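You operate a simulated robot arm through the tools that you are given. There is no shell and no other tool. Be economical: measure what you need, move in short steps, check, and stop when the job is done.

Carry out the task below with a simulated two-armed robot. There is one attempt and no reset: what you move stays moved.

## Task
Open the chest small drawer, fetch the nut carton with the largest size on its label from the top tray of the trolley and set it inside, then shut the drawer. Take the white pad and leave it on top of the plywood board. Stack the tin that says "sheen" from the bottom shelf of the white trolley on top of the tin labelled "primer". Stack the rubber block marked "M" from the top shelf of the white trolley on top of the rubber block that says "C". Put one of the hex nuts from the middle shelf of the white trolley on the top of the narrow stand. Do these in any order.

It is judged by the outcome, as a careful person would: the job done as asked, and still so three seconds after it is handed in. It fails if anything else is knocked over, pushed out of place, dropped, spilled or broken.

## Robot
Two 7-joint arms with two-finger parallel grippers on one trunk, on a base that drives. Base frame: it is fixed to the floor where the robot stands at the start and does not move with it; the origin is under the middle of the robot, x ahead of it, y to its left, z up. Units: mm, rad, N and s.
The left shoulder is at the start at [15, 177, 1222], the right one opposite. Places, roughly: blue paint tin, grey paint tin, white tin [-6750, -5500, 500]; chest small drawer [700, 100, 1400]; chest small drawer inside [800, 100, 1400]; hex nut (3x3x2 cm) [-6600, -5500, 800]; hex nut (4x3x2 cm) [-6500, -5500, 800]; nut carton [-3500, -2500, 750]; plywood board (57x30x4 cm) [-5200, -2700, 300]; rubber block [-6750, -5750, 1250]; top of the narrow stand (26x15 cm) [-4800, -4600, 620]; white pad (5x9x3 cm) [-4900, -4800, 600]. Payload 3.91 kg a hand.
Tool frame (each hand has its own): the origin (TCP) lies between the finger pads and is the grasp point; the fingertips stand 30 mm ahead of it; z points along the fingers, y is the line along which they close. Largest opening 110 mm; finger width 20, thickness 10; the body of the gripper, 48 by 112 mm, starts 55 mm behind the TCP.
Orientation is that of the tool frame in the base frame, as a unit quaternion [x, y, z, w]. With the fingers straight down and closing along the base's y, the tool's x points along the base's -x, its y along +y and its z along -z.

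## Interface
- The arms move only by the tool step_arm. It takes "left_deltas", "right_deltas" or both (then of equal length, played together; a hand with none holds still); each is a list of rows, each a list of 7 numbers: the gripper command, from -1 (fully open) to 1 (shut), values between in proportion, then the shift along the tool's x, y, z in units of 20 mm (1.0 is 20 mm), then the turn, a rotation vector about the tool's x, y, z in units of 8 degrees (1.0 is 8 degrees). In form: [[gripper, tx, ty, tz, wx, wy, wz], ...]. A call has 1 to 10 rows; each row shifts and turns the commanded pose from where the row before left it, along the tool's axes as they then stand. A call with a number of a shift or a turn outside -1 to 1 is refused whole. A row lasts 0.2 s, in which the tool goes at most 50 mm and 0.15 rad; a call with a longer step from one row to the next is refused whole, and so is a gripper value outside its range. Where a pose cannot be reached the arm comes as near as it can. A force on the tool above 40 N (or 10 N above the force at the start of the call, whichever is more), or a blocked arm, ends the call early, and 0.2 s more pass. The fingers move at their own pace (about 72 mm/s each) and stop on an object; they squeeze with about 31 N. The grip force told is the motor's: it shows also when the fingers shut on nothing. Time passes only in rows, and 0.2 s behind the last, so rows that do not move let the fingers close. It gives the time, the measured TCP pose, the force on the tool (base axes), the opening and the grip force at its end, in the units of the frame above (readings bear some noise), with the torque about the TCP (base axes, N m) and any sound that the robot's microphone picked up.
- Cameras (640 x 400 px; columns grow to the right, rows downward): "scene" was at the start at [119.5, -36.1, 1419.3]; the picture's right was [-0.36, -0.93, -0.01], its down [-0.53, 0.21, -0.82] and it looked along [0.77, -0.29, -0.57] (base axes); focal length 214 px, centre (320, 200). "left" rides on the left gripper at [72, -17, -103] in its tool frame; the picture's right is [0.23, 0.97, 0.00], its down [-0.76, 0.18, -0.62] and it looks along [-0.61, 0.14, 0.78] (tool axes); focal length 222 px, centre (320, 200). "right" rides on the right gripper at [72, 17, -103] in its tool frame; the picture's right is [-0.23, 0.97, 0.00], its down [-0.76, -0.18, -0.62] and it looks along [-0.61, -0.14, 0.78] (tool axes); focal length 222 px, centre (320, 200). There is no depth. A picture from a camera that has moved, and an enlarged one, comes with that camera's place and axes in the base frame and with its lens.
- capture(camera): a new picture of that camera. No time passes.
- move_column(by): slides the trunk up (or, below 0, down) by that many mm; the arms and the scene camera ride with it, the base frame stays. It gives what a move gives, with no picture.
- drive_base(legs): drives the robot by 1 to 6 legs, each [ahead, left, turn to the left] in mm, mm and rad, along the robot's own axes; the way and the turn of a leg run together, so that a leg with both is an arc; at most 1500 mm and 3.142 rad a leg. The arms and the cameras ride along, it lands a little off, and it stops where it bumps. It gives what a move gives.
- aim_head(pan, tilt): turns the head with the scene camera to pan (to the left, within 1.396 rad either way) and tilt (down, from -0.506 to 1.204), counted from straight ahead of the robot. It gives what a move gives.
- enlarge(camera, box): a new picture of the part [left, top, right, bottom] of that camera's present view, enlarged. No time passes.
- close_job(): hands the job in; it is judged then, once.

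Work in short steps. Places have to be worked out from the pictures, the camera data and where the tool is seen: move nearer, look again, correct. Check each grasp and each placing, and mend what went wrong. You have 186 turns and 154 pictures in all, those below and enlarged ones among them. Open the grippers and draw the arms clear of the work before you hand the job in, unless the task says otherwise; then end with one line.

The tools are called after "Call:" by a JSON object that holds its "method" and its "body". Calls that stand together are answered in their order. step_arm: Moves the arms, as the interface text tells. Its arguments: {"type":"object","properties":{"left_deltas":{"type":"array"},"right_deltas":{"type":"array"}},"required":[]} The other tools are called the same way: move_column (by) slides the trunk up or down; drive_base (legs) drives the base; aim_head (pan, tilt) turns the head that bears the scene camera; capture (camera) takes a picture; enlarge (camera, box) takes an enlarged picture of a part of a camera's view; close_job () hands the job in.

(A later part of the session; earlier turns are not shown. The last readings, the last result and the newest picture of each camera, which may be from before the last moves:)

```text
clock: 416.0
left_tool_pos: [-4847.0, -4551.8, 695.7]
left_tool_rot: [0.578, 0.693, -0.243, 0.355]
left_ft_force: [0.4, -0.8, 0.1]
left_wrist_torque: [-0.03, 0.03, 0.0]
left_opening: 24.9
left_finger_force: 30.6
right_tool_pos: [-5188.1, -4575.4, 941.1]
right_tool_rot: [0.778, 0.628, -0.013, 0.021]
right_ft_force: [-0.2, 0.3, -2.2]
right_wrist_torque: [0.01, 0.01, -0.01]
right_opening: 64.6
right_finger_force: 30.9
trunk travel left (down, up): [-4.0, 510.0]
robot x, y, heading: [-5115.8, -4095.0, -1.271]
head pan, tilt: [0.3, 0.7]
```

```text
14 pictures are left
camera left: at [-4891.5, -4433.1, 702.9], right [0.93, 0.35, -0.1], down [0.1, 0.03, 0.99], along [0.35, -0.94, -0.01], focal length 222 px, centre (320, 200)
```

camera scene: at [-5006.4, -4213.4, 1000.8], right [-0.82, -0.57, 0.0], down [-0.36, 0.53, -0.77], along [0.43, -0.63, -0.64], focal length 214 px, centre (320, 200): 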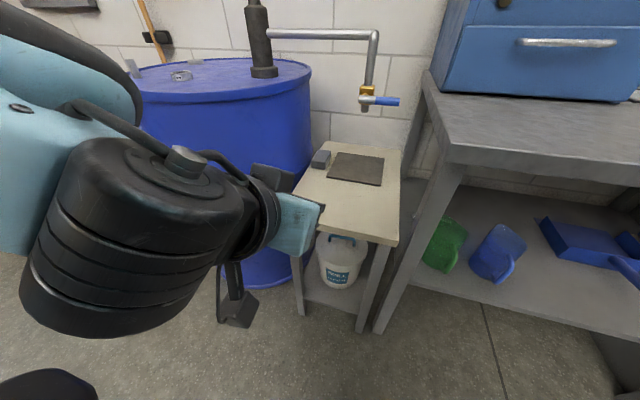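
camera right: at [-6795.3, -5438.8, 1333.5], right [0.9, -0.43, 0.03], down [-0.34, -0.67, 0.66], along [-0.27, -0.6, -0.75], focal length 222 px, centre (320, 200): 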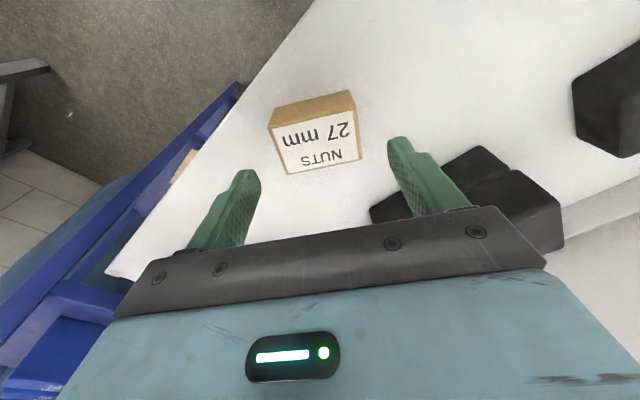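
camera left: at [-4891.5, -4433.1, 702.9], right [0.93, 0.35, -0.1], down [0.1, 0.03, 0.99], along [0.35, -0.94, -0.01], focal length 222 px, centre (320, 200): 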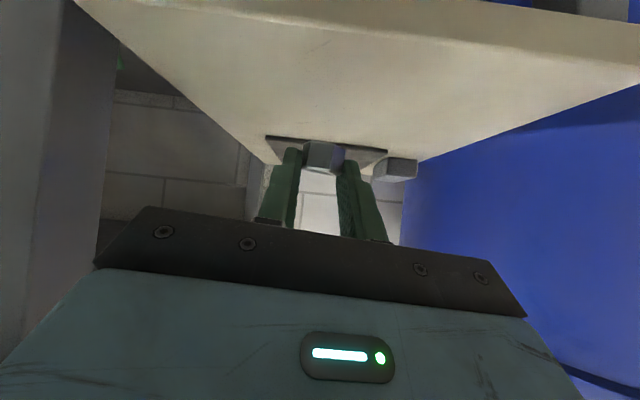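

Nut is over the stand's front area. Drive 32 ahead, level the pitch slightly, and lower toward z≈650.

Call:
{"method": "drive_base", "body": {"legs": [[32, 0, 0]]}}

Call:
{"method": "step_arm", "body": {"left_deltas": [[1, 0.5, 0, 0.4, 0, -0.35, 0], [1, 0.4, 0, 0.32, 0, 0, 0], [1, 0.4, 0, 0.32, 0, 0, 0], [1, 0.25, 0, 0.2, 0, 0, 0]]}}

Call:
{"method": "capture", "body": {"camera": "left"}}

```text
clock: 416.8
left_tool_pos: [-4837.9, -4582.2, 696.1]
left_tool_rot: [0.577, 0.694, -0.242, 0.356]
left_ft_force: [0.3, -0.9, -0.6]
left_wrist_torque: [0.0, 0.02, 0.0]
left_opening: 24.8
left_finger_force: 30.7
right_tool_pos: [-5178.8, -4603.1, 942.1]
right_tool_rot: [0.778, 0.627, -0.013, 0.021]
right_ft_force: [-0.2, 0.4, -2.1]
right_wrist_torque: [0.01, 0.01, 0.02]
right_opening: 64.6
right_finger_force: 30.8
trunk travel left (down, up): [-4.0, 510.0]
robot x, y, heading: [-5107.0, -4126.3, -1.271]
head pan, tilt: [0.3, 0.7]
```

```text
clock: 417.8
left_tool_pos: [-4837.9, -4595.3, 659.5]
left_tool_rot: [0.571, 0.685, -0.256, 0.373]
left_ft_force: [-0.4, 0.5, -0.1]
left_wrist_torque: [0.01, 0.03, 0.04]
left_opening: 24.4
left_finger_force: 31.3
left hand out of reach, approached as far as the arm can: row 1, 4
right_tool_pos: [-5180.1, -4603.0, 940.4]
right_tool_rot: [0.778, 0.628, -0.014, 0.021]
right_ft_force: [-0.2, -1.0, -2.9]
right_wrist_torque: [-0.01, -0.02, 0.03]
right_opening: 64.8
right_finger_force: 31.3
trunk travel left (down, up): [-4.0, 510.0]
robot x, y, heading: [-5112.3, -4125.7, -1.271]
head pan, tilt: [0.3, 0.7]
```

```text
13 pictures are left
camera left: at [-4881.5, -4476.7, 660.1], right [0.93, 0.34, -0.11], down [0.09, 0.07, 0.99], along [0.35, -0.94, 0.04], focal length 222 px, centre (320, 200)
```

left: 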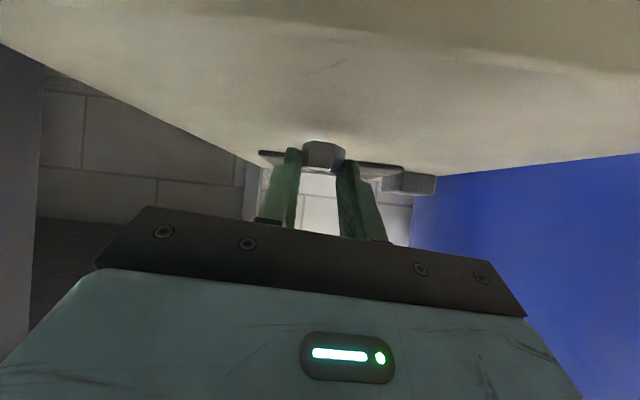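

Call:
{"method": "step_arm", "body": {"left_deltas": [[1, 0.12, 0, 0.09, 0, 0, 0], [1, 0.12, 0, 0.09, 0, 0, 0], [1, 0.12, 0, 0.09, 0, 0, 0], [1, 0.12, 0, 0.09, 0, 0, 0], [1, 0.12, 0, 0.09, 0, 0, 0]]}}

```text
clock: 419.0
left_tool_pos: [-4836.7, -4598.0, 647.6]
left_tool_rot: [0.569, 0.684, -0.26, 0.376]
left_ft_force: [2.6, -2.2, 20.4]
left_wrist_torque: [-0.39, 0.11, 0.11]
left_opening: 24.3
left_finger_force: 31.4
right_tool_pos: [-5178.9, -4602.5, 942.1]
right_tool_rot: [0.778, 0.628, -0.013, 0.022]
right_ft_force: [0.1, 0.0, -2.2]
right_wrist_torque: [0.0, 0.0, 0.01]
right_opening: 64.9
right_finger_force: 31.2
trunk travel left (down, up): [-4.0, 510.0]
robot x, y, heading: [-5108.8, -4127.0, -1.27]
head pan, tilt: [0.3, 0.7]
```

Contact at z≈648 as expected. Open the fingers, raise slightly, back out and check.

Call:
{"method": "step_arm", "body": {"left_deltas": [[0.6, -0.04, 0, -0.03, 0, 0, 0], [0.2, 0, 0, 0, 0, 0, 0], [0, 0, 0, 0, 0, 0, 0], [0, -0.3, 0, -0.25, 0, 0, 0]]}}

Call:
{"method": "drive_base", "body": {"legs": [[-120, 0, 0]]}}

Call:
{"method": "capture", "body": {"camera": "left"}}

```text
clock: 420.0
left_tool_pos: [-4838.9, -4596.0, 650.7]
left_tool_rot: [0.574, 0.684, -0.256, 0.37]
left_ft_force: [0.1, 0.0, -0.1]
left_wrist_torque: [0.03, 0.01, -0.01]
left_opening: 54.8
left_finger_force: 0.2
right_tool_pos: [-5179.8, -4603.3, 942.1]
right_tool_rot: [0.778, 0.628, -0.014, 0.021]
right_ft_force: [0.0, 0.6, -1.9]
right_wrist_torque: [0.02, -0.01, 0.02]
right_opening: 64.9
right_finger_force: 31.1
trunk travel left (down, up): [-4.0, 510.0]
robot x, y, heading: [-5106.6, -4126.6, -1.272]
head pan, tilt: [0.3, 0.7]
```

```text
clock: 421.3
left_tool_pos: [-4872.9, -4483.7, 654.2]
left_tool_rot: [0.571, 0.684, -0.257, 0.373]
left_ft_force: [-0.1, 0.6, 1.1]
left_wrist_torque: [0.0, 0.02, 0.02]
left_opening: 54.8
left_finger_force: 0.0
right_tool_pos: [-5214.1, -4488.7, 941.8]
right_tool_rot: [0.778, 0.628, -0.013, 0.021]
right_ft_force: [-0.4, 1.0, -2.1]
right_wrist_torque: [-0.02, -0.01, 0.0]
right_opening: 64.6
right_finger_force: 30.9
trunk travel left (down, up): [-4.0, 510.0]
robot x, y, heading: [-5144.8, -4008.9, -1.272]
head pan, tilt: [0.3, 0.7]
```

```text
12 pictures are left
camera left: at [-4916.8, -4362.7, 654.4], right [0.93, 0.34, -0.11], down [0.09, 0.07, 0.99], along [0.35, -0.94, 0.04], focal length 222 px, centre (320, 200)
```

left: 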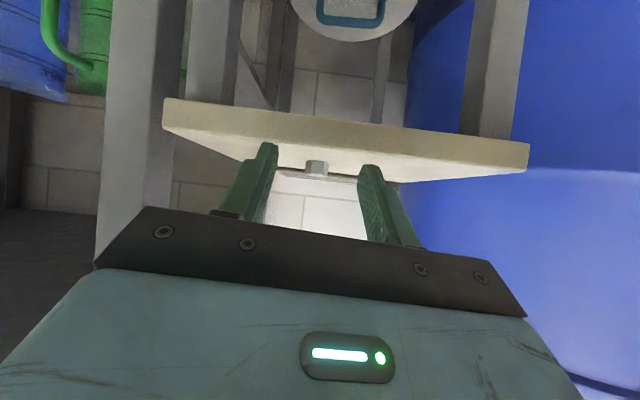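

Nut rests on the stand. Now the carton: raise the trunk, bring both hands to the compact travel pose (as on the way in), then retrace my path backwards.

Call:
{"method": "drive_base", "body": {"legs": [[-300, 0, 0]]}}

Call:
{"method": "move_column", "body": {"by": 400}}

Call:
{"method": "move_column", "body": {"by": 108}}

Call:
{"method": "step_arm", "body": {"left_deltas": [[-1, 0.5, 0, -0.3, 0, 1, 0], [-1, 0.5, 0, -0.3, 0, 1, 0], [-1, 0.6, 0, -0.2, 0, 1, 0], [-1, 0.7, 0, 0, 0, 1, 0], [-1, 0.7, 0, 0, 0, 1, 0], [-1, 0.7, 0, 0, 0, 1, 0], [-1, 0.7, 0, 0, 0, 0.8, 0], [-1, 0, 0, 0, 0, 0, 0], [-1, 0, 0, 0, 0, 0, 0], [-1, 0, 0, 0, 0, 0, 0]], "right_deltas": [[1, 0, 0, 1, 0, 0, 0], [1, 0, 0, 1, 0, 0, 0], [1, 0, 0, 1, 0, 0, 0], [1, 0, 0, 1, 0, 0, 0], [1, 0, 0, 1, 0, 0, 0], [1, 0, 0, 1, 0, 0, 0], [1, 0, 0, 1, 0, 0, 0], [1, 0, 0, 1, 0, 0, 0], [1, 0, 0, 1, 0, 0, 0], [1, 0, 0, 1, 0, 0, 0]]}}

Call:
{"method": "step_arm", "body": {"right_deltas": [[1, 0, 0, 1, 0, 0, 0], [1, 0, 0, 1, 0, 0, 0], [1, 0, 0, 1, 0, 0, 0], [1, 0, 0, 1, 0, 0, 0], [1, 0, 0, 1, 0, 0, 0], [1, 0, 0, 1, 0, 0, 0], [1, 0, 0, 1, 0, 0, 0], [1, 0, 0, 1, 0, 0, 0]]}}

```text
clock: 423.3
left_tool_pos: [-4959.3, -4201.7, 652.7]
left_tool_rot: [0.571, 0.684, -0.257, 0.373]
left_ft_force: [0.0, -0.7, 1.1]
left_wrist_torque: [0.02, 0.01, 0.0]
left_opening: 55.2
left_finger_force: 0.1
right_tool_pos: [-5300.8, -4208.3, 940.8]
right_tool_rot: [0.778, 0.628, -0.013, 0.021]
right_ft_force: [0.2, 0.5, -2.3]
right_wrist_torque: [-0.01, -0.01, 0.02]
right_opening: 64.8
right_finger_force: 30.8
trunk travel left (down, up): [-4.0, 510.0]
robot x, y, heading: [-5230.0, -3736.0, -1.271]
head pan, tilt: [0.3, 0.7]
```

```text
clock: 427.1
left_tool_pos: [-4959.3, -4201.9, 1051.9]
left_tool_rot: [0.572, 0.684, -0.257, 0.373]
left_ft_force: [-1.3, -0.4, 0.2]
left_wrist_torque: [0.02, -0.01, -0.06]
left_opening: 55.1
left_finger_force: 0.0
right_tool_pos: [-5310.3, -4181.6, 1368.3]
right_tool_rot: [0.776, 0.627, -0.029, 0.058]
right_ft_force: [-0.4, -0.9, -2.7]
right_wrist_torque: [0.0, 0.02, 0.01]
right_opening: 65.0
right_finger_force: 31.3
trunk travel left (down, up): [-404.0, 110.0]
robot x, y, heading: [-5235.1, -3732.2, -1.27]
head pan, tilt: [0.3, 0.7]
```

```text
clock: 428.5
left_tool_pos: [-4960.0, -4203.4, 1158.6]
left_tool_rot: [0.573, 0.685, -0.256, 0.371]
left_ft_force: [0.2, 0.4, -0.5]
left_wrist_torque: [-0.03, 0.02, 0.01]
left_opening: 54.9
left_finger_force: 0.0
right_tool_pos: [-5347.3, -4064.4, 1567.4]
right_tool_rot: [0.763, 0.615, -0.076, 0.184]
right_ft_force: [0.0, -0.3, -2.2]
right_wrist_torque: [0.05, -0.02, -0.01]
right_opening: 64.9
right_finger_force: 31.1
trunk travel left (down, up): [-512.0, 2.0]
robot x, y, heading: [-5233.4, -3728.1, -1.27]
head pan, tilt: [0.3, 0.7]
```

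```text
clock: 430.7
left_tool_pos: [-4958.4, -4100.1, 1134.2]
left_tool_rot: [0.625, 0.78, 0.032, 0.018]
left_ft_force: [-0.5, 0.0, -0.1]
left_wrist_torque: [0.01, 0.01, 0.03]
left_opening: 110.1
left_finger_force: 0.1
left hand out of reach, approached as far as the arm can: row 3, 4, 5, 6, 7
right_tool_pos: [-5324.4, -4139.8, 1384.6]
right_tool_rot: [0.763, 0.615, -0.075, 0.184]
right_ft_force: [-0.9, -0.3, -1.5]
right_wrist_torque: [-0.02, 0.03, -0.02]
right_opening: 64.7
right_finger_force: 31.3
trunk travel left (down, up): [-512.0, 2.0]
robot x, y, heading: [-5229.5, -3729.1, -1.269]
head pan, tilt: [0.3, 0.7]
```

```text
clock: 432.5
left_tool_pos: [-4957.4, -4100.4, 1132.7]
left_tool_rot: [0.626, 0.779, 0.032, 0.018]
left_ft_force: [0.3, 0.2, -0.2]
left_wrist_torque: [0.02, 0.0, 0.0]
left_opening: 109.9
left_finger_force: 0.1
right_tool_pos: [-5307.3, -4198.4, 1235.7]
right_tool_rot: [0.762, 0.615, -0.077, 0.185]
right_ft_force: [0.0, 0.0, -2.1]
right_wrist_torque: [0.01, 0.0, -0.01]
right_opening: 65.0
right_finger_force: 31.2
trunk travel left (down, up): [-512.0, 2.0]
robot x, y, heading: [-5231.5, -3733.0, -1.272]
head pan, tilt: [0.3, 0.7]
```

Straighten the right hand's pitch and lower it to travel height, then start retracing.

Call:
{"method": "step_arm", "body": {"right_deltas": [[1, 0, 0, 0.6, 0, 1, 0], [1, 0, 0, 0.6, 0, 1, 0], [1, 0, 0, 0.6, 0, 0.9, 0], [1, 0, 0, 1, 0, 0, 0], [1, 0, 0, 1, 0, 0, 0], [1, 0, 0, 1, 0, 0, 0], [1, 0, 0, 1, 0, 0, 0], [1, 0, 0, 1, 0, 0, 0], [1, 0, 0, 1, 0, 0, 0]]}}

Call:
{"method": "drive_base", "body": {"legs": [[0, 0, -0.299], [-330, 0, 0], [0, 915, 0], [-1400, 0, 0], [-370, 0, 0]]}}

```text
clock: 434.5
left_tool_pos: [-4958.2, -4101.1, 1134.3]
left_tool_rot: [0.625, 0.779, 0.033, 0.019]
left_ft_force: [-0.8, 0.9, -0.6]
left_wrist_torque: [0.0, -0.01, 0.0]
left_opening: 110.1
left_finger_force: 0.1
right_tool_pos: [-5278.5, -4205.7, 1084.2]
right_tool_rot: [0.763, 0.64, 0.079, 0.057]
right_ft_force: [-0.1, -0.1, -3.0]
right_wrist_torque: [0.01, -0.03, -0.01]
right_opening: 64.7
right_finger_force: 30.6
trunk travel left (down, up): [-512.0, 2.0]
robot x, y, heading: [-5228.2, -3727.6, -1.273]
head pan, tilt: [0.3, 0.7]
```

```text
clock: 454.2
left_tool_pos: [-4181.9, -2083.6, 1134.0]
left_tool_rot: [0.719, 0.694, 0.03, 0.022]
left_ft_force: [0.6, -0.7, -0.4]
left_wrist_torque: [0.01, 0.03, -0.02]
left_opening: 110.0
left_finger_force: 0.1
right_tool_pos: [-4519.4, -2105.4, 1085.0]
right_tool_rot: [0.837, 0.539, 0.07, 0.067]
right_ft_force: [0.2, 0.3, -3.1]
right_wrist_torque: [-0.01, 0.06, 0.0]
right_opening: 64.8
right_finger_force: 31.2
trunk travel left (down, up): [-512.0, 2.0]
robot x, y, heading: [-4355.6, -1654.2, -1.527]
head pan, tilt: [0.3, 0.7]
```

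Call:
{"method": "drive_base", "body": {"legs": [[0, 0, -1.483], [-1011, 0, 0], [0, 265, 0], [-300, 0, 0]]}}

```text
clock: 467.1
left_tool_pos: [-3416.8, -1918.4, 1133.3]
left_tool_rot: [0.998, 0.041, 0.008, 0.037]
left_ft_force: [-0.9, 0.6, -0.9]
left_wrist_torque: [0.0, 0.01, 0.01]
left_opening: 110.0
left_finger_force: 0.0
right_tool_pos: [-3477.9, -1584.6, 1084.6]
right_tool_rot: [0.984, -0.151, 0.009, 0.096]
right_ft_force: [-0.1, -0.4, -2.5]
right_wrist_torque: [0.02, 0.0, 0.02]
right_opening: 64.7
right_finger_force: 31.3
trunk travel left (down, up): [-512.0, 2.0]
robot x, y, heading: [-3015.4, -1697.0, -2.981]
head pan, tilt: [0.3, 0.7]
```

Call:
{"method": "drive_base", "body": {"legs": [[0, 0, 0.208], [0, 22, 0], [-430, 0, 0]]}}

```text
clock: 471.0
left_tool_pos: [-2960.1, -1864.0, 1132.7]
left_tool_rot: [0.988, 0.149, 0.012, 0.035]
left_ft_force: [-0.4, 0.0, -0.5]
left_wrist_torque: [0.03, 0.02, -0.01]
left_opening: 109.9
left_finger_force: 0.1
right_tool_pos: [-3091.2, -1552.2, 1084.9]
right_tool_rot: [0.994, -0.046, 0.019, 0.095]
right_ft_force: [-0.5, 0.1, -3.0]
right_wrist_torque: [0.02, 0.02, -0.03]
right_opening: 64.6
right_finger_force: 30.8
trunk travel left (down, up): [-512.0, 2.0]
robot x, y, heading: [-2618.1, -1562.0, -2.759]
head pan, tilt: [0.3, 0.7]
```

Call:
{"method": "drive_base", "body": {"legs": [[-35, 0, 0], [0, -90, 0], [-130, 0, 0]]}}

```text
clock: 472.6
left_tool_pos: [-2942.8, -1806.1, 1134.5]
left_tool_rot: [0.988, 0.15, 0.008, 0.032]
left_ft_force: [-0.7, 0.4, -0.1]
left_wrist_torque: [0.01, 0.02, -0.03]
left_opening: 110.0
left_finger_force: 0.1
right_tool_pos: [-3075.0, -1499.2, 1092.2]
right_tool_rot: [0.995, -0.037, 0.009, 0.091]
right_ft_force: [0.6, 0.9, -2.7]
right_wrist_torque: [0.02, 0.0, -0.01]
right_opening: 64.6
right_finger_force: 30.8
trunk travel left (down, up): [-512.0, 2.0]
robot x, y, heading: [-2603.9, -1500.1, -2.757]
head pan, tilt: [0.3, 0.7]
stopped in leg 2: the robot was blocked; the commanded pose is now the measured one
```

Call:
{"method": "drive_base", "body": {"legs": [[0, 8, 0], [-45, 0, 0], [0, -50, 0], [-100, 0, 0]]}}

```text
clock: 473.3
left_tool_pos: [-2943.4, -1806.4, 1133.4]
left_tool_rot: [0.988, 0.149, 0.009, 0.034]
left_ft_force: [0.2, 0.8, 0.4]
left_wrist_torque: [-0.01, 0.0, -0.03]
left_opening: 110.1
left_finger_force: 0.1
right_tool_pos: [-3074.6, -1498.9, 1092.5]
right_tool_rot: [0.995, -0.035, 0.008, 0.09]
right_ft_force: [-0.4, 0.6, -2.5]
right_wrist_torque: [0.02, -0.01, 0.0]
right_opening: 64.8
right_finger_force: 31.2
trunk travel left (down, up): [-512.0, 2.0]
robot x, y, heading: [-2598.2, -1501.8, -2.758]
head pan, tilt: [0.3, 0.7]
stopped in leg 1: the robot was blocked; the commanded pose is now the measured one
```

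Blocked both ways; take a look left at the elbow.

Call:
{"method": "aim_head", "body": {"pan": 0.95, "tilt": 0.45}}

Call:
{"method": "capture", "body": {"camera": "scene"}}

Call:
{"method": "aim_head", "body": {"pan": -1.1, "tilt": 0.45}}

Call:
{"method": "capture", "body": {"camera": "scene"}}

```text
clock: 474.3
left_tool_pos: [-2943.9, -1806.0, 1135.2]
left_tool_rot: [0.988, 0.149, 0.01, 0.032]
left_ft_force: [-0.4, -0.3, 0.5]
left_wrist_torque: [0.01, 0.01, 0.02]
left_opening: 110.1
left_finger_force: 0.1
right_tool_pos: [-3075.6, -1498.9, 1092.0]
right_tool_rot: [0.995, -0.037, 0.008, 0.091]
right_ft_force: [-0.8, -0.3, -2.1]
right_wrist_torque: [0.01, -0.03, 0.0]
right_opening: 64.9
right_finger_force: 30.6
trunk travel left (down, up): [-512.0, 2.0]
robot x, y, heading: [-2603.9, -1499.9, -2.756]
head pan, tilt: [0.949, 0.45]
```

```text
11 pictures are left
camera scene: at [-2631.5, -1597.8, 1472.0], right [-0.97, 0.24, 0.0], down [0.1, 0.43, -0.9], along [-0.21, -0.87, -0.44], focal length 214 px, centre (320, 200)
```

scene: 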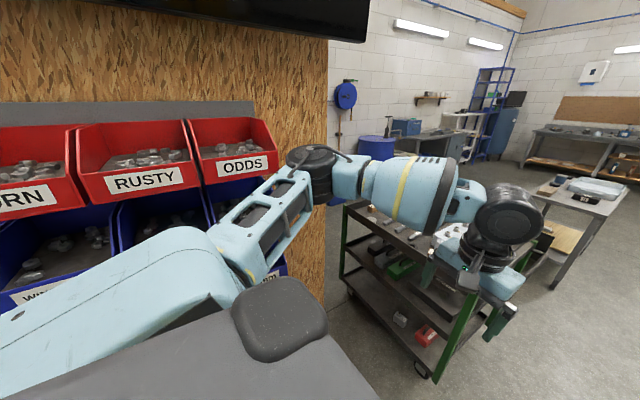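

```text
clock: 476.3
left_tool_pos: [-2943.3, -1806.9, 1134.3]
left_tool_rot: [0.988, 0.149, 0.009, 0.032]
left_ft_force: [0.1, -0.1, 0.3]
left_wrist_torque: [0.02, -0.01, -0.01]
left_opening: 110.1
left_finger_force: 0.1
right_tool_pos: [-3076.0, -1499.6, 1093.6]
right_tool_rot: [0.995, -0.037, 0.008, 0.091]
right_ft_force: [0.3, -0.5, -2.9]
right_wrist_torque: [0.02, -0.02, 0.01]
right_opening: 64.8
right_finger_force: 31.2
trunk travel left (down, up): [-512.0, 2.0]
robot x, y, heading: [-2599.8, -1499.2, -2.759]
head pan, tilt: [-1.1, 0.45]
```

```text
10 pictures are left
camera scene: at [-2679.2, -1448.3, 1472.8], right [0.66, 0.75, 0.0], down [0.33, -0.28, -0.9], along [-0.68, 0.59, -0.43], focal length 214 px, centre (320, 200)
```

scene: 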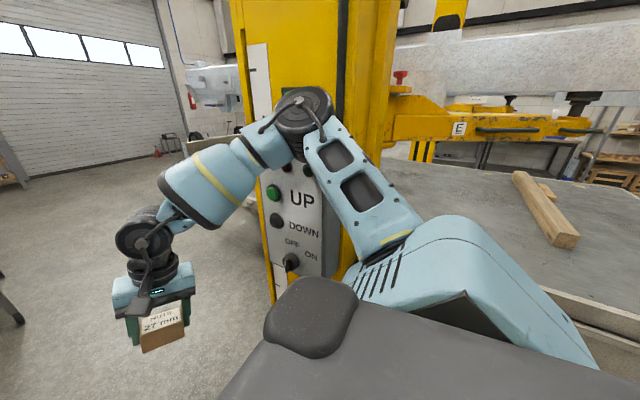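

Both elbows are pinched between the bins and the column's control box. I straighten both arms forward to draw the elbows inward.

Call:
{"method": "step_arm", "body": {"left_deltas": [[-1, -0.95, 0.08, 0, 0, 0, 0], [-1, -0.95, 0.08, 0, 0, 0, 0], [-1, -0.95, 0.08, 0, 0, 0, 0], [-1, -0.95, 0.08, 0, 0, 0, 0], [-1, -0.95, 0.08, 0, 0, 0, 0]], "right_deltas": [[1, -0.86, 0.42, 0, 0, 0, 0], [1, -0.86, 0.42, 0, 0, 0, 0], [1, -0.86, 0.42, 0, 0, 0, 0], [1, -0.86, 0.42, 0, 0, 0, 0], [1, -0.86, 0.42, 0, 0, 0, 0]]}}

Call:
{"method": "drive_base", "body": {"legs": [[-60, 0, 0]]}}

```text
clock: 477.5
left_tool_pos: [-2982.5, -1881.4, 1132.5]
left_tool_rot: [0.988, 0.15, 0.009, 0.027]
left_ft_force: [0.4, -0.1, -0.5]
left_wrist_torque: [0.01, -0.04, 0.02]
left_opening: 110.1
left_finger_force: 0.0
left hand out of reach, approached as far as the arm can: row 1, 2, 3, 4, 5
right_tool_pos: [-3158.1, -1550.3, 1101.5]
right_tool_rot: [0.996, -0.031, 0.006, 0.086]
right_ft_force: [-0.3, -0.6, -2.7]
right_wrist_torque: [-0.01, 0.03, -0.02]
right_opening: 64.7
right_finger_force: 30.8
trunk travel left (down, up): [-512.0, 2.0]
robot x, y, heading: [-2604.2, -1498.6, -2.753]
head pan, tilt: [-1.1, 0.45]
```

```text
clock: 478.2
left_tool_pos: [-2979.4, -1878.1, 1134.1]
left_tool_rot: [0.988, 0.151, 0.008, 0.03]
left_ft_force: [-0.5, -0.7, -0.4]
left_wrist_torque: [0.02, 0.01, -0.01]
left_opening: 109.8
left_finger_force: 0.1
right_tool_pos: [-3155.3, -1552.5, 1101.0]
right_tool_rot: [0.996, -0.022, 0.006, 0.087]
right_ft_force: [-0.3, 0.6, -2.4]
right_wrist_torque: [0.01, 0.0, 0.0]
right_opening: 64.5
right_finger_force: 31.1
trunk travel left (down, up): [-512.0, 2.0]
robot x, y, heading: [-2598.7, -1502.3, -2.752]
head pan, tilt: [-1.1, 0.45]
stopped in leg 1: the robot was blocked; the commanded pose is now the measured one
```

Call:
{"method": "drive_base", "body": {"legs": [[10, 0, 0], [0, -45, 0], [-60, 0, 0]]}}

```text
clock: 479.2
left_tool_pos: [-2988.4, -1879.7, 1137.0]
left_tool_rot: [0.988, 0.15, 0.007, 0.031]
left_ft_force: [1.1, 0.2, -0.6]
left_wrist_torque: [0.01, 0.0, -0.02]
left_opening: 109.9
left_finger_force: 0.0
right_tool_pos: [-3164.6, -1554.4, 1103.8]
right_tool_rot: [0.996, -0.02, 0.005, 0.088]
right_ft_force: [0.7, 0.0, -1.9]
right_wrist_torque: [0.02, 0.03, -0.02]
right_opening: 64.7
right_finger_force: 31.2
trunk travel left (down, up): [-512.0, 2.0]
robot x, y, heading: [-2609.4, -1504.9, -2.75]
head pan, tilt: [-1.1, 0.45]
stopped in leg 2: the robot was blocked; the commanded pose is now the measured one
```

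Geometry check: at heading ≈−2.5 with pure +x travel at y≈−1443 both elbows get ~45 mm clearance. Go forward 200, turn left 0.25, shift +y, then translate +x.

Call:
{"method": "drive_base", "body": {"legs": [[200, 0, 0], [0, 0, 0.25], [-80, -107, 0]]}}

```text
clock: 479.9
left_tool_pos: [-2991.7, -1880.6, 1136.7]
left_tool_rot: [0.988, 0.152, 0.007, 0.033]
left_ft_force: [1.0, -0.3, 0.3]
left_wrist_torque: [0.01, 0.03, -0.01]
left_opening: 110.1
left_finger_force: 0.1
right_tool_pos: [-3163.5, -1556.7, 1102.5]
right_tool_rot: [0.996, -0.017, 0.005, 0.087]
right_ft_force: [0.3, 0.1, -3.1]
right_wrist_torque: [0.02, 0.0, 0.0]
right_opening: 64.8
right_finger_force: 30.3
trunk travel left (down, up): [-512.0, 2.0]
robot x, y, heading: [-2612.0, -1507.3, -2.747]
head pan, tilt: [-1.1, 0.45]
stopped in leg 1: the robot was blocked; the commanded pose is now the measured one
```

Call:
{"method": "drive_base", "body": {"legs": [[0, 40, 0]]}}

```text
clock: 480.9
left_tool_pos: [-2982.7, -1909.7, 1136.3]
left_tool_rot: [0.988, 0.151, 0.009, 0.035]
left_ft_force: [-0.3, -0.2, -0.9]
left_wrist_torque: [-0.01, -0.02, 0.06]
left_opening: 110.3
left_finger_force: 0.1
right_tool_pos: [-3156.0, -1585.3, 1099.8]
right_tool_rot: [0.996, -0.021, 0.008, 0.09]
right_ft_force: [0.2, -1.1, -1.7]
right_wrist_torque: [0.02, -0.02, -0.03]
right_opening: 64.9
right_finger_force: 30.7
trunk travel left (down, up): [-512.0, 2.0]
robot x, y, heading: [-2596.9, -1539.5, -2.757]
head pan, tilt: [-1.1, 0.45]
```

Call:
{"method": "drive_base", "body": {"legs": [[0, 15, 0], [190, 0, 0]]}}

```text
clock: 482.9
left_tool_pos: [-3151.9, -1994.4, 1136.9]
left_tool_rot: [0.988, 0.15, 0.01, 0.035]
left_ft_force: [-0.5, 0.3, -0.1]
left_wrist_torque: [0.0, 0.01, -0.01]
left_opening: 110.2
left_finger_force: 0.1
right_tool_pos: [-3325.1, -1671.2, 1101.6]
right_tool_rot: [0.996, -0.02, 0.007, 0.089]
right_ft_force: [0.2, 0.6, -1.7]
right_wrist_torque: [-0.03, -0.02, -0.02]
right_opening: 64.6
right_finger_force: 31.5
trunk travel left (down, up): [-512.0, 2.0]
robot x, y, heading: [-2766.8, -1629.9, -2.752]
head pan, tilt: [-1.1, 0.45]
```

Call:
{"method": "drive_base", "body": {"legs": [[40, 0, 0], [0, 0, 0.25], [-120, -160, 0]]}}

```text
clock: 486.3
left_tool_pos: [-3084.7, -1901.3, 1135.8]
left_tool_rot: [0.962, 0.272, 0.012, 0.033]
left_ft_force: [-0.8, 0.1, -1.2]
left_wrist_torque: [0.01, 0.0, -0.04]
left_opening: 109.8
left_finger_force: 0.0
right_tool_pos: [-3330.4, -1630.6, 1098.0]
right_tool_rot: [0.99, 0.106, 0.02, 0.085]
right_ft_force: [1.0, 0.3, -2.4]
right_wrist_torque: [0.0, 0.06, -0.03]
right_opening: 64.6
right_finger_force: 31.0
trunk travel left (down, up): [-512.0, 2.0]
robot x, y, heading: [-2803.3, -1447.9, -2.503]
head pan, tilt: [-1.1, 0.45]
stopped in leg 3: the robot was blocked; the commanded pose is now the measured one
```

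Call:
{"method": "drive_base", "body": {"legs": [[10, 14, 0], [-160, 120, 0], [-160, 120, 0]]}}

```text
clock: 489.8
left_tool_pos: [-2714.6, -1877.3, 1136.7]
left_tool_rot: [0.969, 0.244, 0.019, 0.042]
left_ft_force: [-0.6, 0.6, 0.9]
left_wrist_torque: [0.0, 0.0, -0.03]
left_opening: 109.9
left_finger_force: 0.1
right_tool_pos: [-2949.0, -1621.8, 1097.8]
right_tool_rot: [0.99, 0.101, 0.022, 0.092]
right_ft_force: [-0.2, -0.1, -2.0]
right_wrist_torque: [0.01, 0.04, -0.03]
right_opening: 64.8
right_finger_force: 31.2
trunk travel left (down, up): [-512.0, 2.0]
robot x, y, heading: [-2413.8, -1457.9, -2.52]
head pan, tilt: [-1.1, 0.45]
stopped in leg 3: the robot was blocked; the commanded pose is now the measured one
```

Call:
{"method": "drive_base", "body": {"legs": [[0, -85, 0], [-152, 0, 0], [-350, 0, 0], [0, 0, -0.15], [-800, 0, 0]]}}

```text
clock: 498.4
left_tool_pos: [-1720.1, -1116.6, 1132.5]
left_tool_rot: [0.984, 0.174, 0.014, 0.038]
left_ft_force: [-0.1, -0.1, -1.0]
left_wrist_torque: [-0.03, -0.03, 0.01]
left_opening: 110.1
left_finger_force: 0.1
right_tool_pos: [-1913.7, -828.4, 1098.1]
right_tool_rot: [0.996, 0.026, 0.014, 0.088]
right_ft_force: [-0.1, -0.4, -1.4]
right_wrist_torque: [-0.01, -0.01, -0.01]
right_opening: 64.7
right_finger_force: 31.4
trunk travel left (down, up): [-512.0, 2.0]
robot x, y, heading: [-1363.0, -729.0, -2.663]
head pan, tilt: [-1.1, 0.45]
```

Through the gap. Continue back to the chest area, then turn to face it.

Call:
{"method": "drive_base", "body": {"legs": [[0, 0, -0.134], [-850, 0, 0], [0, 0, 2.797]]}}

Call:
{"method": "step_arm", "body": {"left_deltas": [[-1, 1, 0, 0, 0, 0, 0], [-1, 1, 0, 0, 0, 0, 0], [-1, 1, 0, 0, 0, 0, 0], [-1, 1, 0, 0, 0, 0, 0], [-1, 1, 0, 0, 0, 0, 0], [-1, 1, 0, 0, 0, 0, 0], [-1, 1, 0, 0, 0, 0, 0], [-1, 1, 0, 0, 0, 0, 0], [-1, 1, 0, 0, 0, 0, 0], [-1, 0, 0, 0, 0, 0, 0]], "right_deltas": [[1, 0.5, 0, -0.9, 0, 0, 0], [1, 0.5, 0, -0.9, 0, 0, 0], [1, 0.5, 0, -0.9, 0, 0, 0], [1, 0.5, 0, -0.9, 0, 0, 0], [1, 0.5, 0, -0.9, 0, 0, 0], [1, 0.5, 0, -0.9, 0, 0, 0], [1, 0.5, 0, -0.9, 0, 0, 0], [1, 0.5, 0, -0.9, 0, 0, 0], [1, 0.5, 0, -0.9, 0, 0, 0], [1, 0.5, 0, -0.9, 0, 0, 0]]}}

```text
clock: 510.1
left_tool_pos: [-58.9, -286.9, 1132.9]
left_tool_rot: [0.073, 0.997, 0.04, -0.004]
left_ft_force: [0.2, -0.5, 0.0]
left_wrist_torque: [-0.02, -0.01, 0.0]
left_opening: 110.4
left_finger_force: 0.0
right_tool_pos: [-24.7, -633.8, 1097.5]
right_tool_rot: [0.219, 0.972, 0.088, 0.009]
right_ft_force: [-0.1, -0.2, -2.9]
right_wrist_torque: [0.01, 0.01, 0.0]
right_opening: 64.7
right_finger_force: 31.7
trunk travel left (down, up): [-512.0, 2.0]
robot x, y, heading: [-553.7, -455.2, -0.017]
head pan, tilt: [-1.1, 0.45]
```

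```text
clock: 512.3
left_tool_pos: [-238.5, -260.9, 1136.3]
left_tool_rot: [0.072, 0.997, 0.04, -0.004]
left_ft_force: [-1.1, 0.8, 0.1]
left_wrist_torque: [0.03, 0.01, -0.06]
left_opening: 109.8
left_finger_force: 0.2
right_tool_pos: [-124.8, -619.7, 1278.1]
right_tool_rot: [0.219, 0.972, 0.089, 0.008]
right_ft_force: [0.3, 0.3, -3.3]
right_wrist_torque: [0.03, -0.01, 0.0]
right_opening: 64.9
right_finger_force: 31.1
trunk travel left (down, up): [-512.0, 2.0]
robot x, y, heading: [-554.4, -455.3, -0.023]
head pan, tilt: [-1.1, 0.45]
```

Level and un-yaw the right hand, and raise it to see whether z≈1490 is reachable.

Call:
{"method": "step_arm", "body": {"right_deltas": [[1, 0, 0, -0.5, 1, 0, 0], [1, 0, 0, -0.8, 0.24, 0, -0.9], [1, 0, 0, -1, 0, 0, -1], [1, 0, 0, -1, 0, 0, -1], [1, 0, 0, -1, 0, 0, -0.2], [1, 0, 0, -1, 0, 0, 0], [1, 0, 0, -1, 0, 0, 0], [1, 0, 0, -1, 0, 0, 0], [1, 0, 0, -1, 0, 0, 0], [1, 0, 0, -1, 0, 0, 0]]}}

Call:
{"method": "step_arm", "body": {"right_deltas": [[1, 0, 0, -1, 0, 0, 0], [1, 0, 0, -0.5, 0, 0, 0]]}}

Call:
{"method": "drive_base", "body": {"legs": [[0, 0, 0.02], [0, 600, 0], [130, 0, 0]]}}

Call:
{"method": "aim_head", "body": {"pan": -0.25, "tilt": 0.15}}

Call:
{"method": "capture", "body": {"camera": "scene"}}

```text
clock: 514.5
left_tool_pos: [-237.8, -261.0, 1136.6]
left_tool_rot: [0.074, 0.996, 0.04, -0.004]
left_ft_force: [-0.1, -0.5, -0.2]
left_wrist_torque: [0.02, -0.04, 0.01]
left_opening: 110.2
left_finger_force: 0.0
right_tool_pos: [-167.6, -680.5, 1433.3]
right_tool_rot: [0.005, 1.0, 0.007, -0.007]
right_ft_force: [1.2, 0.2, -1.6]
right_wrist_torque: [0.02, -0.01, 0.01]
right_opening: 64.8
right_finger_force: 31.2
right hand out of reach, approached as far as the arm can: row 2, 4, 5, 6, 7, 8, 9, 10
trunk travel left (down, up): [-512.0, 2.0]
robot x, y, heading: [-554.3, -455.8, -0.018]
head pan, tilt: [-1.1, 0.45]
```

```text
clock: 515.1
left_tool_pos: [-238.6, -261.3, 1136.9]
left_tool_rot: [0.073, 0.997, 0.04, -0.004]
left_ft_force: [0.2, 0.8, -0.7]
left_wrist_torque: [0.0, -0.03, 0.02]
left_opening: 109.7
left_finger_force: 0.0
right_tool_pos: [-177.1, -689.3, 1449.8]
right_tool_rot: [0.004, 1.0, 0.006, -0.008]
right_ft_force: [0.2, -0.2, -2.0]
right_wrist_torque: [0.02, -0.02, 0.03]
right_opening: 64.9
right_finger_force: 30.7
right hand out of reach, approached as far as the arm can: row 1, 2
trunk travel left (down, up): [-512.0, 2.0]
robot x, y, heading: [-554.9, -457.4, -0.02]
head pan, tilt: [-1.1, 0.45]
```

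```text
clock: 522.1
left_tool_pos: [-115.5, 346.7, 1137.8]
left_tool_rot: [0.059, 0.997, 0.04, -0.004]
left_ft_force: [1.0, 1.1, 0.5]
left_wrist_torque: [-0.01, 0.01, 0.01]
left_opening: 109.8
left_finger_force: 0.1
right_tool_pos: [-44.4, -78.9, 1452.1]
right_tool_rot: [-0.009, 1.0, 0.006, -0.006]
right_ft_force: [-0.6, 0.3, -1.7]
right_wrist_torque: [-0.02, -0.05, 0.04]
right_opening: 65.0
right_finger_force: 30.7
trunk travel left (down, up): [-512.0, 2.0]
robot x, y, heading: [-425.9, 145.0, 0.009]
head pan, tilt: [-1.1, 0.45]
```

```text
clock: 523.3
left_tool_pos: [-113.7, 348.3, 1135.6]
left_tool_rot: [0.059, 0.997, 0.04, -0.004]
left_ft_force: [-0.6, 0.2, -0.2]
left_wrist_torque: [-0.01, 0.03, -0.03]
left_opening: 110.2
left_finger_force: 0.1
right_tool_pos: [-41.8, -79.7, 1451.5]
right_tool_rot: [-0.009, 1.0, 0.005, -0.007]
right_ft_force: [-1.2, -0.8, -2.4]
right_wrist_torque: [0.01, 0.03, -0.02]
right_opening: 64.8
right_finger_force: 31.0
trunk travel left (down, up): [-512.0, 2.0]
robot x, y, heading: [-424.1, 147.2, 0.001]
head pan, tilt: [-0.25, 0.15]
```

```text
9 pictures are left
camera scene: at [-325.3, 123.3, 1500.1], right [-0.24, -0.97, 0.0], down [-0.15, 0.04, -0.99], along [0.96, -0.24, -0.15], focal length 214 px, centre (320, 200)
```

scene: 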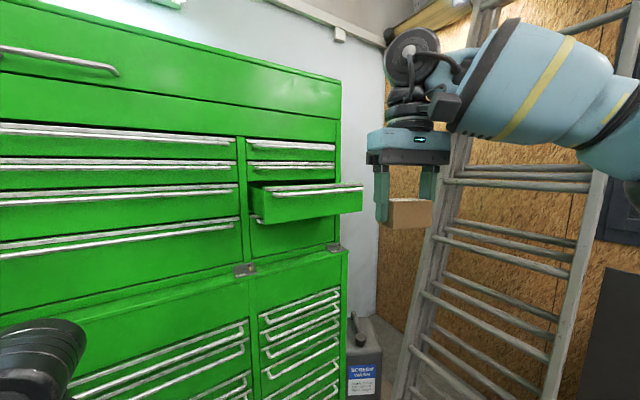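

The hand can only reach z≈1451 straight down, but the drawer's lip is ≈1443. I pitch the right hand forward 45° (wrist lower/back) so the carton can go over the lip at z≈1505.

Call:
{"method": "step_arm", "body": {"right_deltas": [[1, 0, 0, 0, 0, -1, 0], [1, 0, 0, 0, 0, -1, 0], [1, 0, 0, 0, 0, -1, 0], [1, 0, 0, 0, 0, -1, 0], [1, 0, 0, 0, 0, -1, 0], [1, 0, 0, 0, 0, -0.6, 0], [1, -0.5, 0, -0.5, 0, 0, 0], [1, -0.5, 0, -0.5, 0, 0, 0], [1, -0.5, 0, -0.5, 0, 0, 0]]}}

Call:
{"method": "step_arm", "body": {"left_deltas": [[-1, 0, 0, 0, 0, 0, 0]]}}

```text
clock: 525.3
left_tool_pos: [-114.5, 347.7, 1137.6]
left_tool_rot: [0.06, 0.997, 0.039, -0.005]
left_ft_force: [-0.1, -0.6, 0.7]
left_wrist_torque: [-0.01, 0.03, -0.01]
left_opening: 109.9
left_finger_force: 0.0
right_tool_pos: [-42.3, -79.9, 1493.0]
right_tool_rot: [-0.006, 0.927, 0.01, 0.374]
right_ft_force: [-0.1, 0.5, -2.0]
right_wrist_torque: [0.02, 0.02, 0.02]
right_opening: 64.9
right_finger_force: 30.9
trunk travel left (down, up): [-512.0, 2.0]
robot x, y, heading: [-425.8, 143.7, 0.005]
head pan, tilt: [-0.25, 0.15]
```

```text
clock: 525.7
left_tool_pos: [-113.9, 347.1, 1136.5]
left_tool_rot: [0.06, 0.997, 0.04, -0.005]
left_ft_force: [0.1, -0.1, -0.7]
left_wrist_torque: [0.01, -0.01, 0.03]
left_opening: 109.7
left_finger_force: 0.0
right_tool_pos: [-41.0, -80.6, 1493.1]
right_tool_rot: [-0.006, 0.927, 0.009, 0.375]
right_ft_force: [-0.4, 0.3, -1.8]
right_wrist_torque: [-0.01, 0.03, 0.02]
right_opening: 65.0
right_finger_force: 30.7
trunk travel left (down, up): [-512.0, 2.0]
robot x, y, heading: [-421.6, 143.7, 0.008]
head pan, tilt: [-0.25, 0.15]
```

Call:
{"method": "step_arm", "body": {"right_deltas": [[1, -0.6, 0, -0.6, 0, 0, 0], [1, -0.6, 0, -0.6, 0, 0, 0], [1, -0.7, 0, 0.68, 0, 0, 0], [1, -0.7, 0, 0.68, 0, 0, 0]]}}

Call:
{"method": "drive_base", "body": {"legs": [[0, 50, -0.008], [300, 0, 0]]}}

Call:
{"method": "capture", "body": {"camera": "scene"}}

```text
clock: 526.7
left_tool_pos: [-112.8, 346.4, 1137.0]
left_tool_rot: [0.06, 0.997, 0.04, -0.005]
left_ft_force: [1.0, -0.2, -0.7]
left_wrist_torque: [0.0, -0.01, 0.01]
left_opening: 109.8
left_finger_force: 0.0
right_tool_pos: [0.6, -79.1, 1525.4]
right_tool_rot: [-0.006, 0.927, 0.009, 0.374]
right_ft_force: [0.1, -0.6, -3.3]
right_wrist_torque: [0.02, 0.01, 0.02]
right_opening: 64.7
right_finger_force: 31.1
trunk travel left (down, up): [-512.0, 2.0]
robot x, y, heading: [-426.1, 144.8, 0.002]
head pan, tilt: [-0.25, 0.15]
```

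```text
clock: 529.4
left_tool_pos: [183.6, 396.2, 1138.2]
left_tool_rot: [0.063, 0.997, 0.039, -0.004]
left_ft_force: [0.3, 0.6, 0.6]
left_wrist_torque: [-0.03, -0.02, 0.02]
left_opening: 110.0
left_finger_force: 0.1
right_tool_pos: [294.3, -32.1, 1527.5]
right_tool_rot: [-0.003, 0.927, 0.008, 0.376]
right_ft_force: [0.1, -0.3, -2.7]
right_wrist_torque: [0.02, 0.05, 0.03]
right_opening: 64.8
right_finger_force: 30.9
trunk travel left (down, up): [-512.0, 2.0]
robot x, y, heading: [-128.7, 195.5, -0.002]
head pan, tilt: [-0.25, 0.15]
```

```text
8 pictures are left
camera scene: at [-29.9, 173.1, 1500.4], right [-0.25, -0.97, 0.0], down [-0.14, 0.04, -0.99], along [0.96, -0.24, -0.15], focal length 214 px, centre (320, 200)
```

scene: 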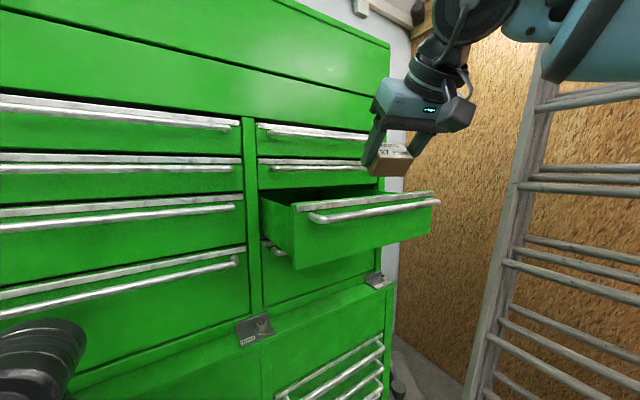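

Lip top ≈1440. Drive 88 mm more so the carton is over the drawer opening, then look.

Call:
{"method": "drive_base", "body": {"legs": [[88, 0, 0]]}}

Call:
{"method": "step_arm", "body": {"right_deltas": [[1, 0.6, 0, 0.6, 0, 0, 0], [1, 0.6, 0, 0.6, 0, 0, 0], [1, 0.6, 0, 0.6, 0, 0, 0]]}}

Call:
{"method": "capture", "body": {"camera": "right"}}

Call:
{"method": "capture", "body": {"camera": "scene"}}

```text
clock: 530.5
left_tool_pos: [271.1, 395.3, 1137.9]
left_tool_rot: [0.064, 0.997, 0.04, -0.003]
left_ft_force: [0.9, 0.1, -0.5]
left_wrist_torque: [-0.01, 0.0, 0.05]
left_opening: 110.0
left_finger_force: 0.1
right_tool_pos: [379.5, -30.5, 1528.2]
right_tool_rot: [-0.002, 0.927, 0.007, 0.376]
right_ft_force: [-0.3, -0.4, -2.3]
right_wrist_torque: [0.03, 0.05, 0.02]
right_opening: 64.8
right_finger_force: 30.4
trunk travel left (down, up): [-512.0, 2.0]
robot x, y, heading: [-46.7, 199.1, -0.006]
head pan, tilt: [-0.25, 0.15]
```

```text
clock: 531.3
left_tool_pos: [271.8, 395.2, 1136.7]
left_tool_rot: [0.064, 0.997, 0.04, -0.005]
left_ft_force: [0.6, -0.4, 0.0]
left_wrist_torque: [0.0, -0.01, 0.01]
left_opening: 110.0
left_finger_force: 0.1
right_tool_pos: [380.6, -30.4, 1474.8]
right_tool_rot: [-0.002, 0.927, 0.007, 0.375]
right_ft_force: [0.5, 0.8, -2.9]
right_wrist_torque: [0.04, 0.02, 0.0]
right_opening: 64.9
right_finger_force: 30.7
trunk travel left (down, up): [-512.0, 2.0]
robot x, y, heading: [-43.9, 196.0, -0.001]
head pan, tilt: [-0.25, 0.15]
```

```text
7 pictures are left
camera right: at [256.1, -15.9, 1497.7], right [0.15, 0.97, 0.17], down [0.12, -0.19, 0.97], along [0.98, -0.13, -0.14], focal length 222 px, centre (320, 200)
```

right: 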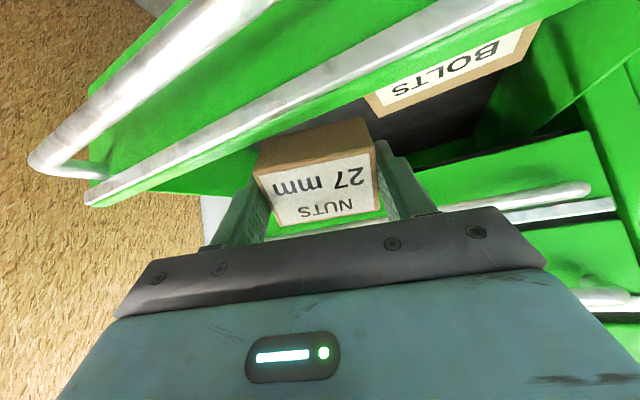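

```text
6 pictures are left
camera scene: at [58.8, 173.1, 1500.0], right [-0.25, -0.97, 0.0], down [-0.15, 0.04, -0.99], along [0.96, -0.24, -0.15], focal length 214 px, centre (320, 200)
```

scene: 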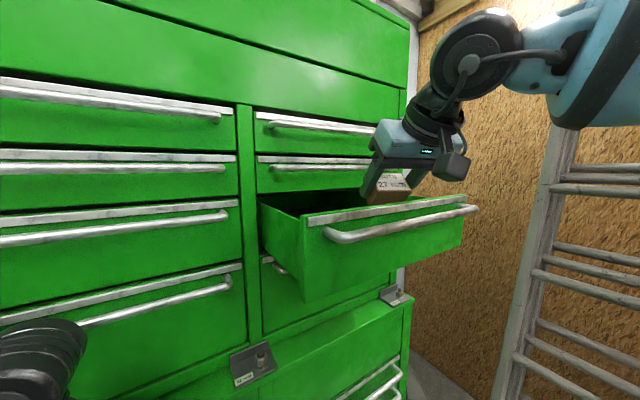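

A BOLTS box already occupies the drawer's left part (y≳10), so I shift 48 mm to the right (y≈−78), then lower while rotating the hand toward vertical.

Call:
{"method": "drive_base", "body": {"legs": [[0, -48, 0]]}}

Call:
{"method": "step_arm", "body": {"right_deltas": [[1, 0.6, 0, 0.6, 0, 0, 0], [1, 0.6, 0, 0.6, 0, 0, 0], [1, 0, 0, 0, 0, 1, 0], [1, 0.3, 0, 0.4, 0, 1, 0], [1, 0.2, 0, 0.45, 0, 1, 0]]}}

Call:
{"method": "capture", "body": {"camera": "scene"}}

```text
clock: 532.4
left_tool_pos: [270.8, 346.8, 1136.7]
left_tool_rot: [0.065, 0.997, 0.04, -0.004]
left_ft_force: [0.8, 0.3, -0.2]
left_wrist_torque: [-0.03, -0.02, -0.02]
left_opening: 109.9
left_finger_force: 0.0
right_tool_pos: [379.6, -77.3, 1475.8]
right_tool_rot: [-0.002, 0.927, 0.007, 0.374]
right_ft_force: [-0.5, 1.1, -2.2]
right_wrist_torque: [0.0, 0.06, 0.0]
right_opening: 65.0
right_finger_force: 30.7
trunk travel left (down, up): [-512.0, 2.0]
robot x, y, heading: [-40.7, 148.7, 0.003]
head pan, tilt: [-0.25, 0.15]
```

```text
clock: 533.6
left_tool_pos: [272.1, 347.0, 1136.5]
left_tool_rot: [0.064, 0.997, 0.04, -0.006]
left_ft_force: [-0.4, 0.0, 0.0]
left_wrist_torque: [-0.02, 0.01, -0.04]
left_opening: 110.0
left_finger_force: 0.0
right_tool_pos: [380.9, -79.2, 1420.3]
right_tool_rot: [-0.005, 0.985, 0.007, 0.171]
right_ft_force: [0.9, 0.3, -1.9]
right_wrist_torque: [-0.01, 0.04, -0.01]
right_opening: 64.9
right_finger_force: 31.2
trunk travel left (down, up): [-512.0, 2.0]
robot x, y, heading: [-43.7, 148.5, 0.005]
head pan, tilt: [-0.25, 0.15]
```

```text
5 pictures are left
camera scene: at [59.5, 124.6, 1499.9], right [-0.25, -0.97, 0.0], down [-0.15, 0.04, -0.99], along [0.96, -0.24, -0.15], focal length 214 px, centre (320, 200)
```

scene: 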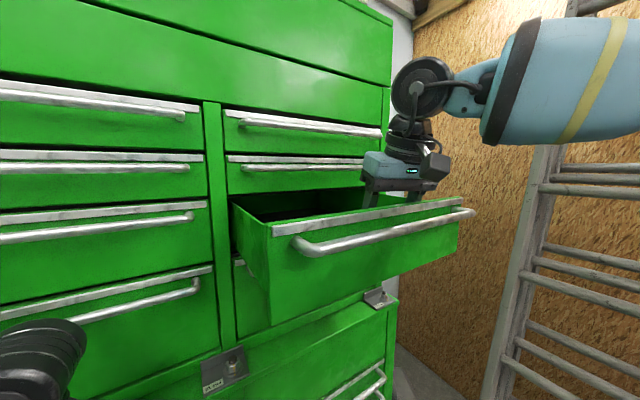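

No contact. Rotate nearly vertical and lower in small steps until it touches.

Call:
{"method": "step_arm", "body": {"right_deltas": [[1, 0, 0, 0, 0, 1, 0], [1, 0, 0, 0.2, 0, 0.5, 0], [1, 0.03, 0, 0.25, 0, 0, 0], [1, 0.03, 0, 0.25, 0, 0, 0], [1, 0.02, 0, 0.2, 0, 0, 0], [1, 0.02, 0, 0.2, 0, 0, 0]]}}

```text
clock: 535.0
left_tool_pos: [270.2, 347.3, 1137.4]
left_tool_rot: [0.064, 0.997, 0.04, -0.004]
left_ft_force: [-0.5, -0.2, -0.6]
left_wrist_torque: [-0.03, 0.02, -0.01]
left_opening: 110.1
left_finger_force: 0.2
right_tool_pos: [380.1, -78.3, 1399.5]
right_tool_rot: [-0.005, 0.998, 0.007, 0.069]
right_ft_force: [-0.1, 0.6, -2.9]
right_wrist_torque: [-0.01, 0.0, -0.01]
right_opening: 65.1
right_finger_force: 30.8
trunk travel left (down, up): [-512.0, 2.0]
robot x, y, heading: [-42.7, 145.4, -0.003]
head pan, tilt: [-0.25, 0.15]
```

Call:
{"method": "step_arm", "body": {"right_deltas": [[1, 0.02, 0, 0.2, 0, 0, 0], [1, 0.02, 0, 0.2, 0, 0, 0], [1, 0.02, 0, 0.2, 0, 0, 0], [1, 0.02, 0, 0.2, 0, 0, 0], [1, 0.02, 0, 0.15, 0, 0, 0], [1, 0.02, 0, 0.15, 0, 0, 0], [1, 0.02, 0, 0.15, 0, 0, 0]]}}

```text
clock: 535.8
left_tool_pos: [270.2, 347.1, 1136.6]
left_tool_rot: [0.063, 0.997, 0.04, -0.003]
left_ft_force: [-0.2, -0.7, -0.9]
left_wrist_torque: [-0.01, -0.02, -0.01]
left_opening: 109.9
left_finger_force: 0.0
right_tool_pos: [379.6, -78.1, 1397.1]
right_tool_rot: [-0.004, 0.997, 0.006, 0.079]
right_ft_force: [-1.8, -4.8, 18.4]
right_wrist_torque: [-0.99, 0.62, 0.08]
right_opening: 64.5
right_finger_force: 30.8
trunk travel left (down, up): [-512.0, 2.0]
robot x, y, heading: [-42.7, 148.9, 0.002]
head pan, tilt: [-0.25, 0.15]
stopped in row 3 (right hand): the force on the tool passed its limit at 46 N (the readings are from after the stop); the commanded pose is now the measured one
```

Torque suggests the gripper's right end rests on the drawer's side wall. Raise 6 mm, shift 18 mm left, lower again.

Call:
{"method": "step_arm", "body": {"right_deltas": [[1, 0, 0, -0.3, 0, 0, 0], [1, 0, 0.5, 0, 0, 0, 0], [1, 0, 0.4, 0, 0, 0, 0], [1, 0.02, 0, 0.2, 0, 0, 0], [1, 0.02, 0, 0.2, 0, 0, 0], [1, 0.02, 0, 0.15, 0, 0, 0], [1, 0.02, 0, 0.15, 0, 0, 0], [1, 0.02, 0, 0.15, 0, 0, 0], [1, 0.02, 0, 0.15, 0, 0, 0]]}}

```text
clock: 537.2
left_tool_pos: [269.9, 346.4, 1138.1]
left_tool_rot: [0.064, 0.997, 0.039, -0.004]
left_ft_force: [0.5, 0.5, -0.7]
left_wrist_torque: [0.01, 0.0, 0.0]
left_opening: 109.7
left_finger_force: 0.0
right_tool_pos: [377.1, -61.9, 1397.7]
right_tool_rot: [-0.004, 0.996, 0.007, 0.083]
right_ft_force: [-1.1, -3.3, 19.8]
right_wrist_torque: [-1.11, 0.64, 0.02]
right_opening: 64.8
right_finger_force: 30.7
trunk travel left (down, up): [-512.0, 2.0]
robot x, y, heading: [-41.1, 147.5, 0.005]
head pan, tilt: [-0.25, 0.15]
stopped in row 6 (right hand): the force on the tool passed its limit at 44 N (the readings are from after the stop); the commanded pose is now the measured one
```

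Same height and corner-like torque: the carton's lower edge is on the drawer floor (≈1358). Release and lift the hand out.

Call:
{"method": "step_arm", "body": {"right_deltas": [[0.2, 0, 0, -0.05, 0, 0, 0], [-0.3, 0, 0, 0, 0, 0, 0], [-0.42, 0, 0, 0, 0, 0, 0], [-0.42, -0.1, 0, -0.7, 0, 0, 0], [-0.42, -0.1, 0, -0.8, 0, 0, 0], [-0.42, -0.1, 0, -0.8, 0, -0.5, 0], [-0.42, -0.2, 0, -0.8, 0, -1, 0], [-0.42, -0.3, 0, -0.8, 0, -1, 0], [-0.42, -0.4, 0, -0.7, 0, -1, 0], [-0.42, -0.5, 0, -0.7, 0, -1, 0]]}}

Call:
{"method": "capture", "body": {"camera": "right"}}

```text
clock: 539.4
left_tool_pos: [269.6, 346.8, 1138.1]
left_tool_rot: [0.064, 0.997, 0.039, -0.004]
left_ft_force: [-0.7, 0.7, 0.5]
left_wrist_torque: [-0.02, -0.02, -0.02]
left_opening: 110.0
left_finger_force: 0.0
right_tool_pos: [377.2, -64.4, 1510.2]
right_tool_rot: [-0.001, 0.923, 0.009, 0.385]
right_ft_force: [-0.2, 0.6, -0.1]
right_wrist_torque: [-0.03, 0.0, 0.01]
right_opening: 78.2
right_finger_force: 0.2
trunk travel left (down, up): [-512.0, 2.0]
robot x, y, heading: [-38.6, 146.3, -0.0]
head pan, tilt: [-0.25, 0.15]
```

```text
4 pictures are left
camera right: at [251.7, -48.4, 1529.6], right [0.15, 0.97, 0.18], down [0.09, -0.19, 0.98], along [0.98, -0.13, -0.12], focal length 222 px, centre (320, 200)
```

right: 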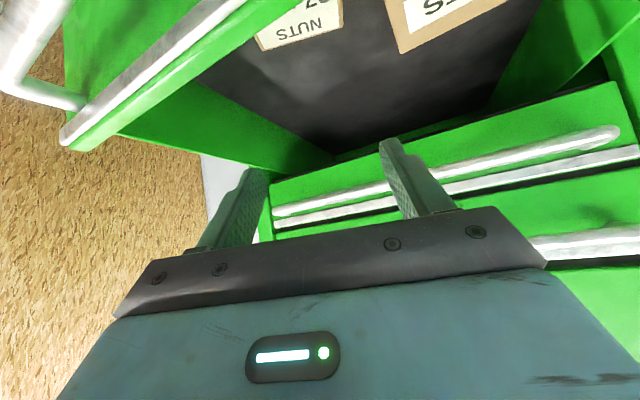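

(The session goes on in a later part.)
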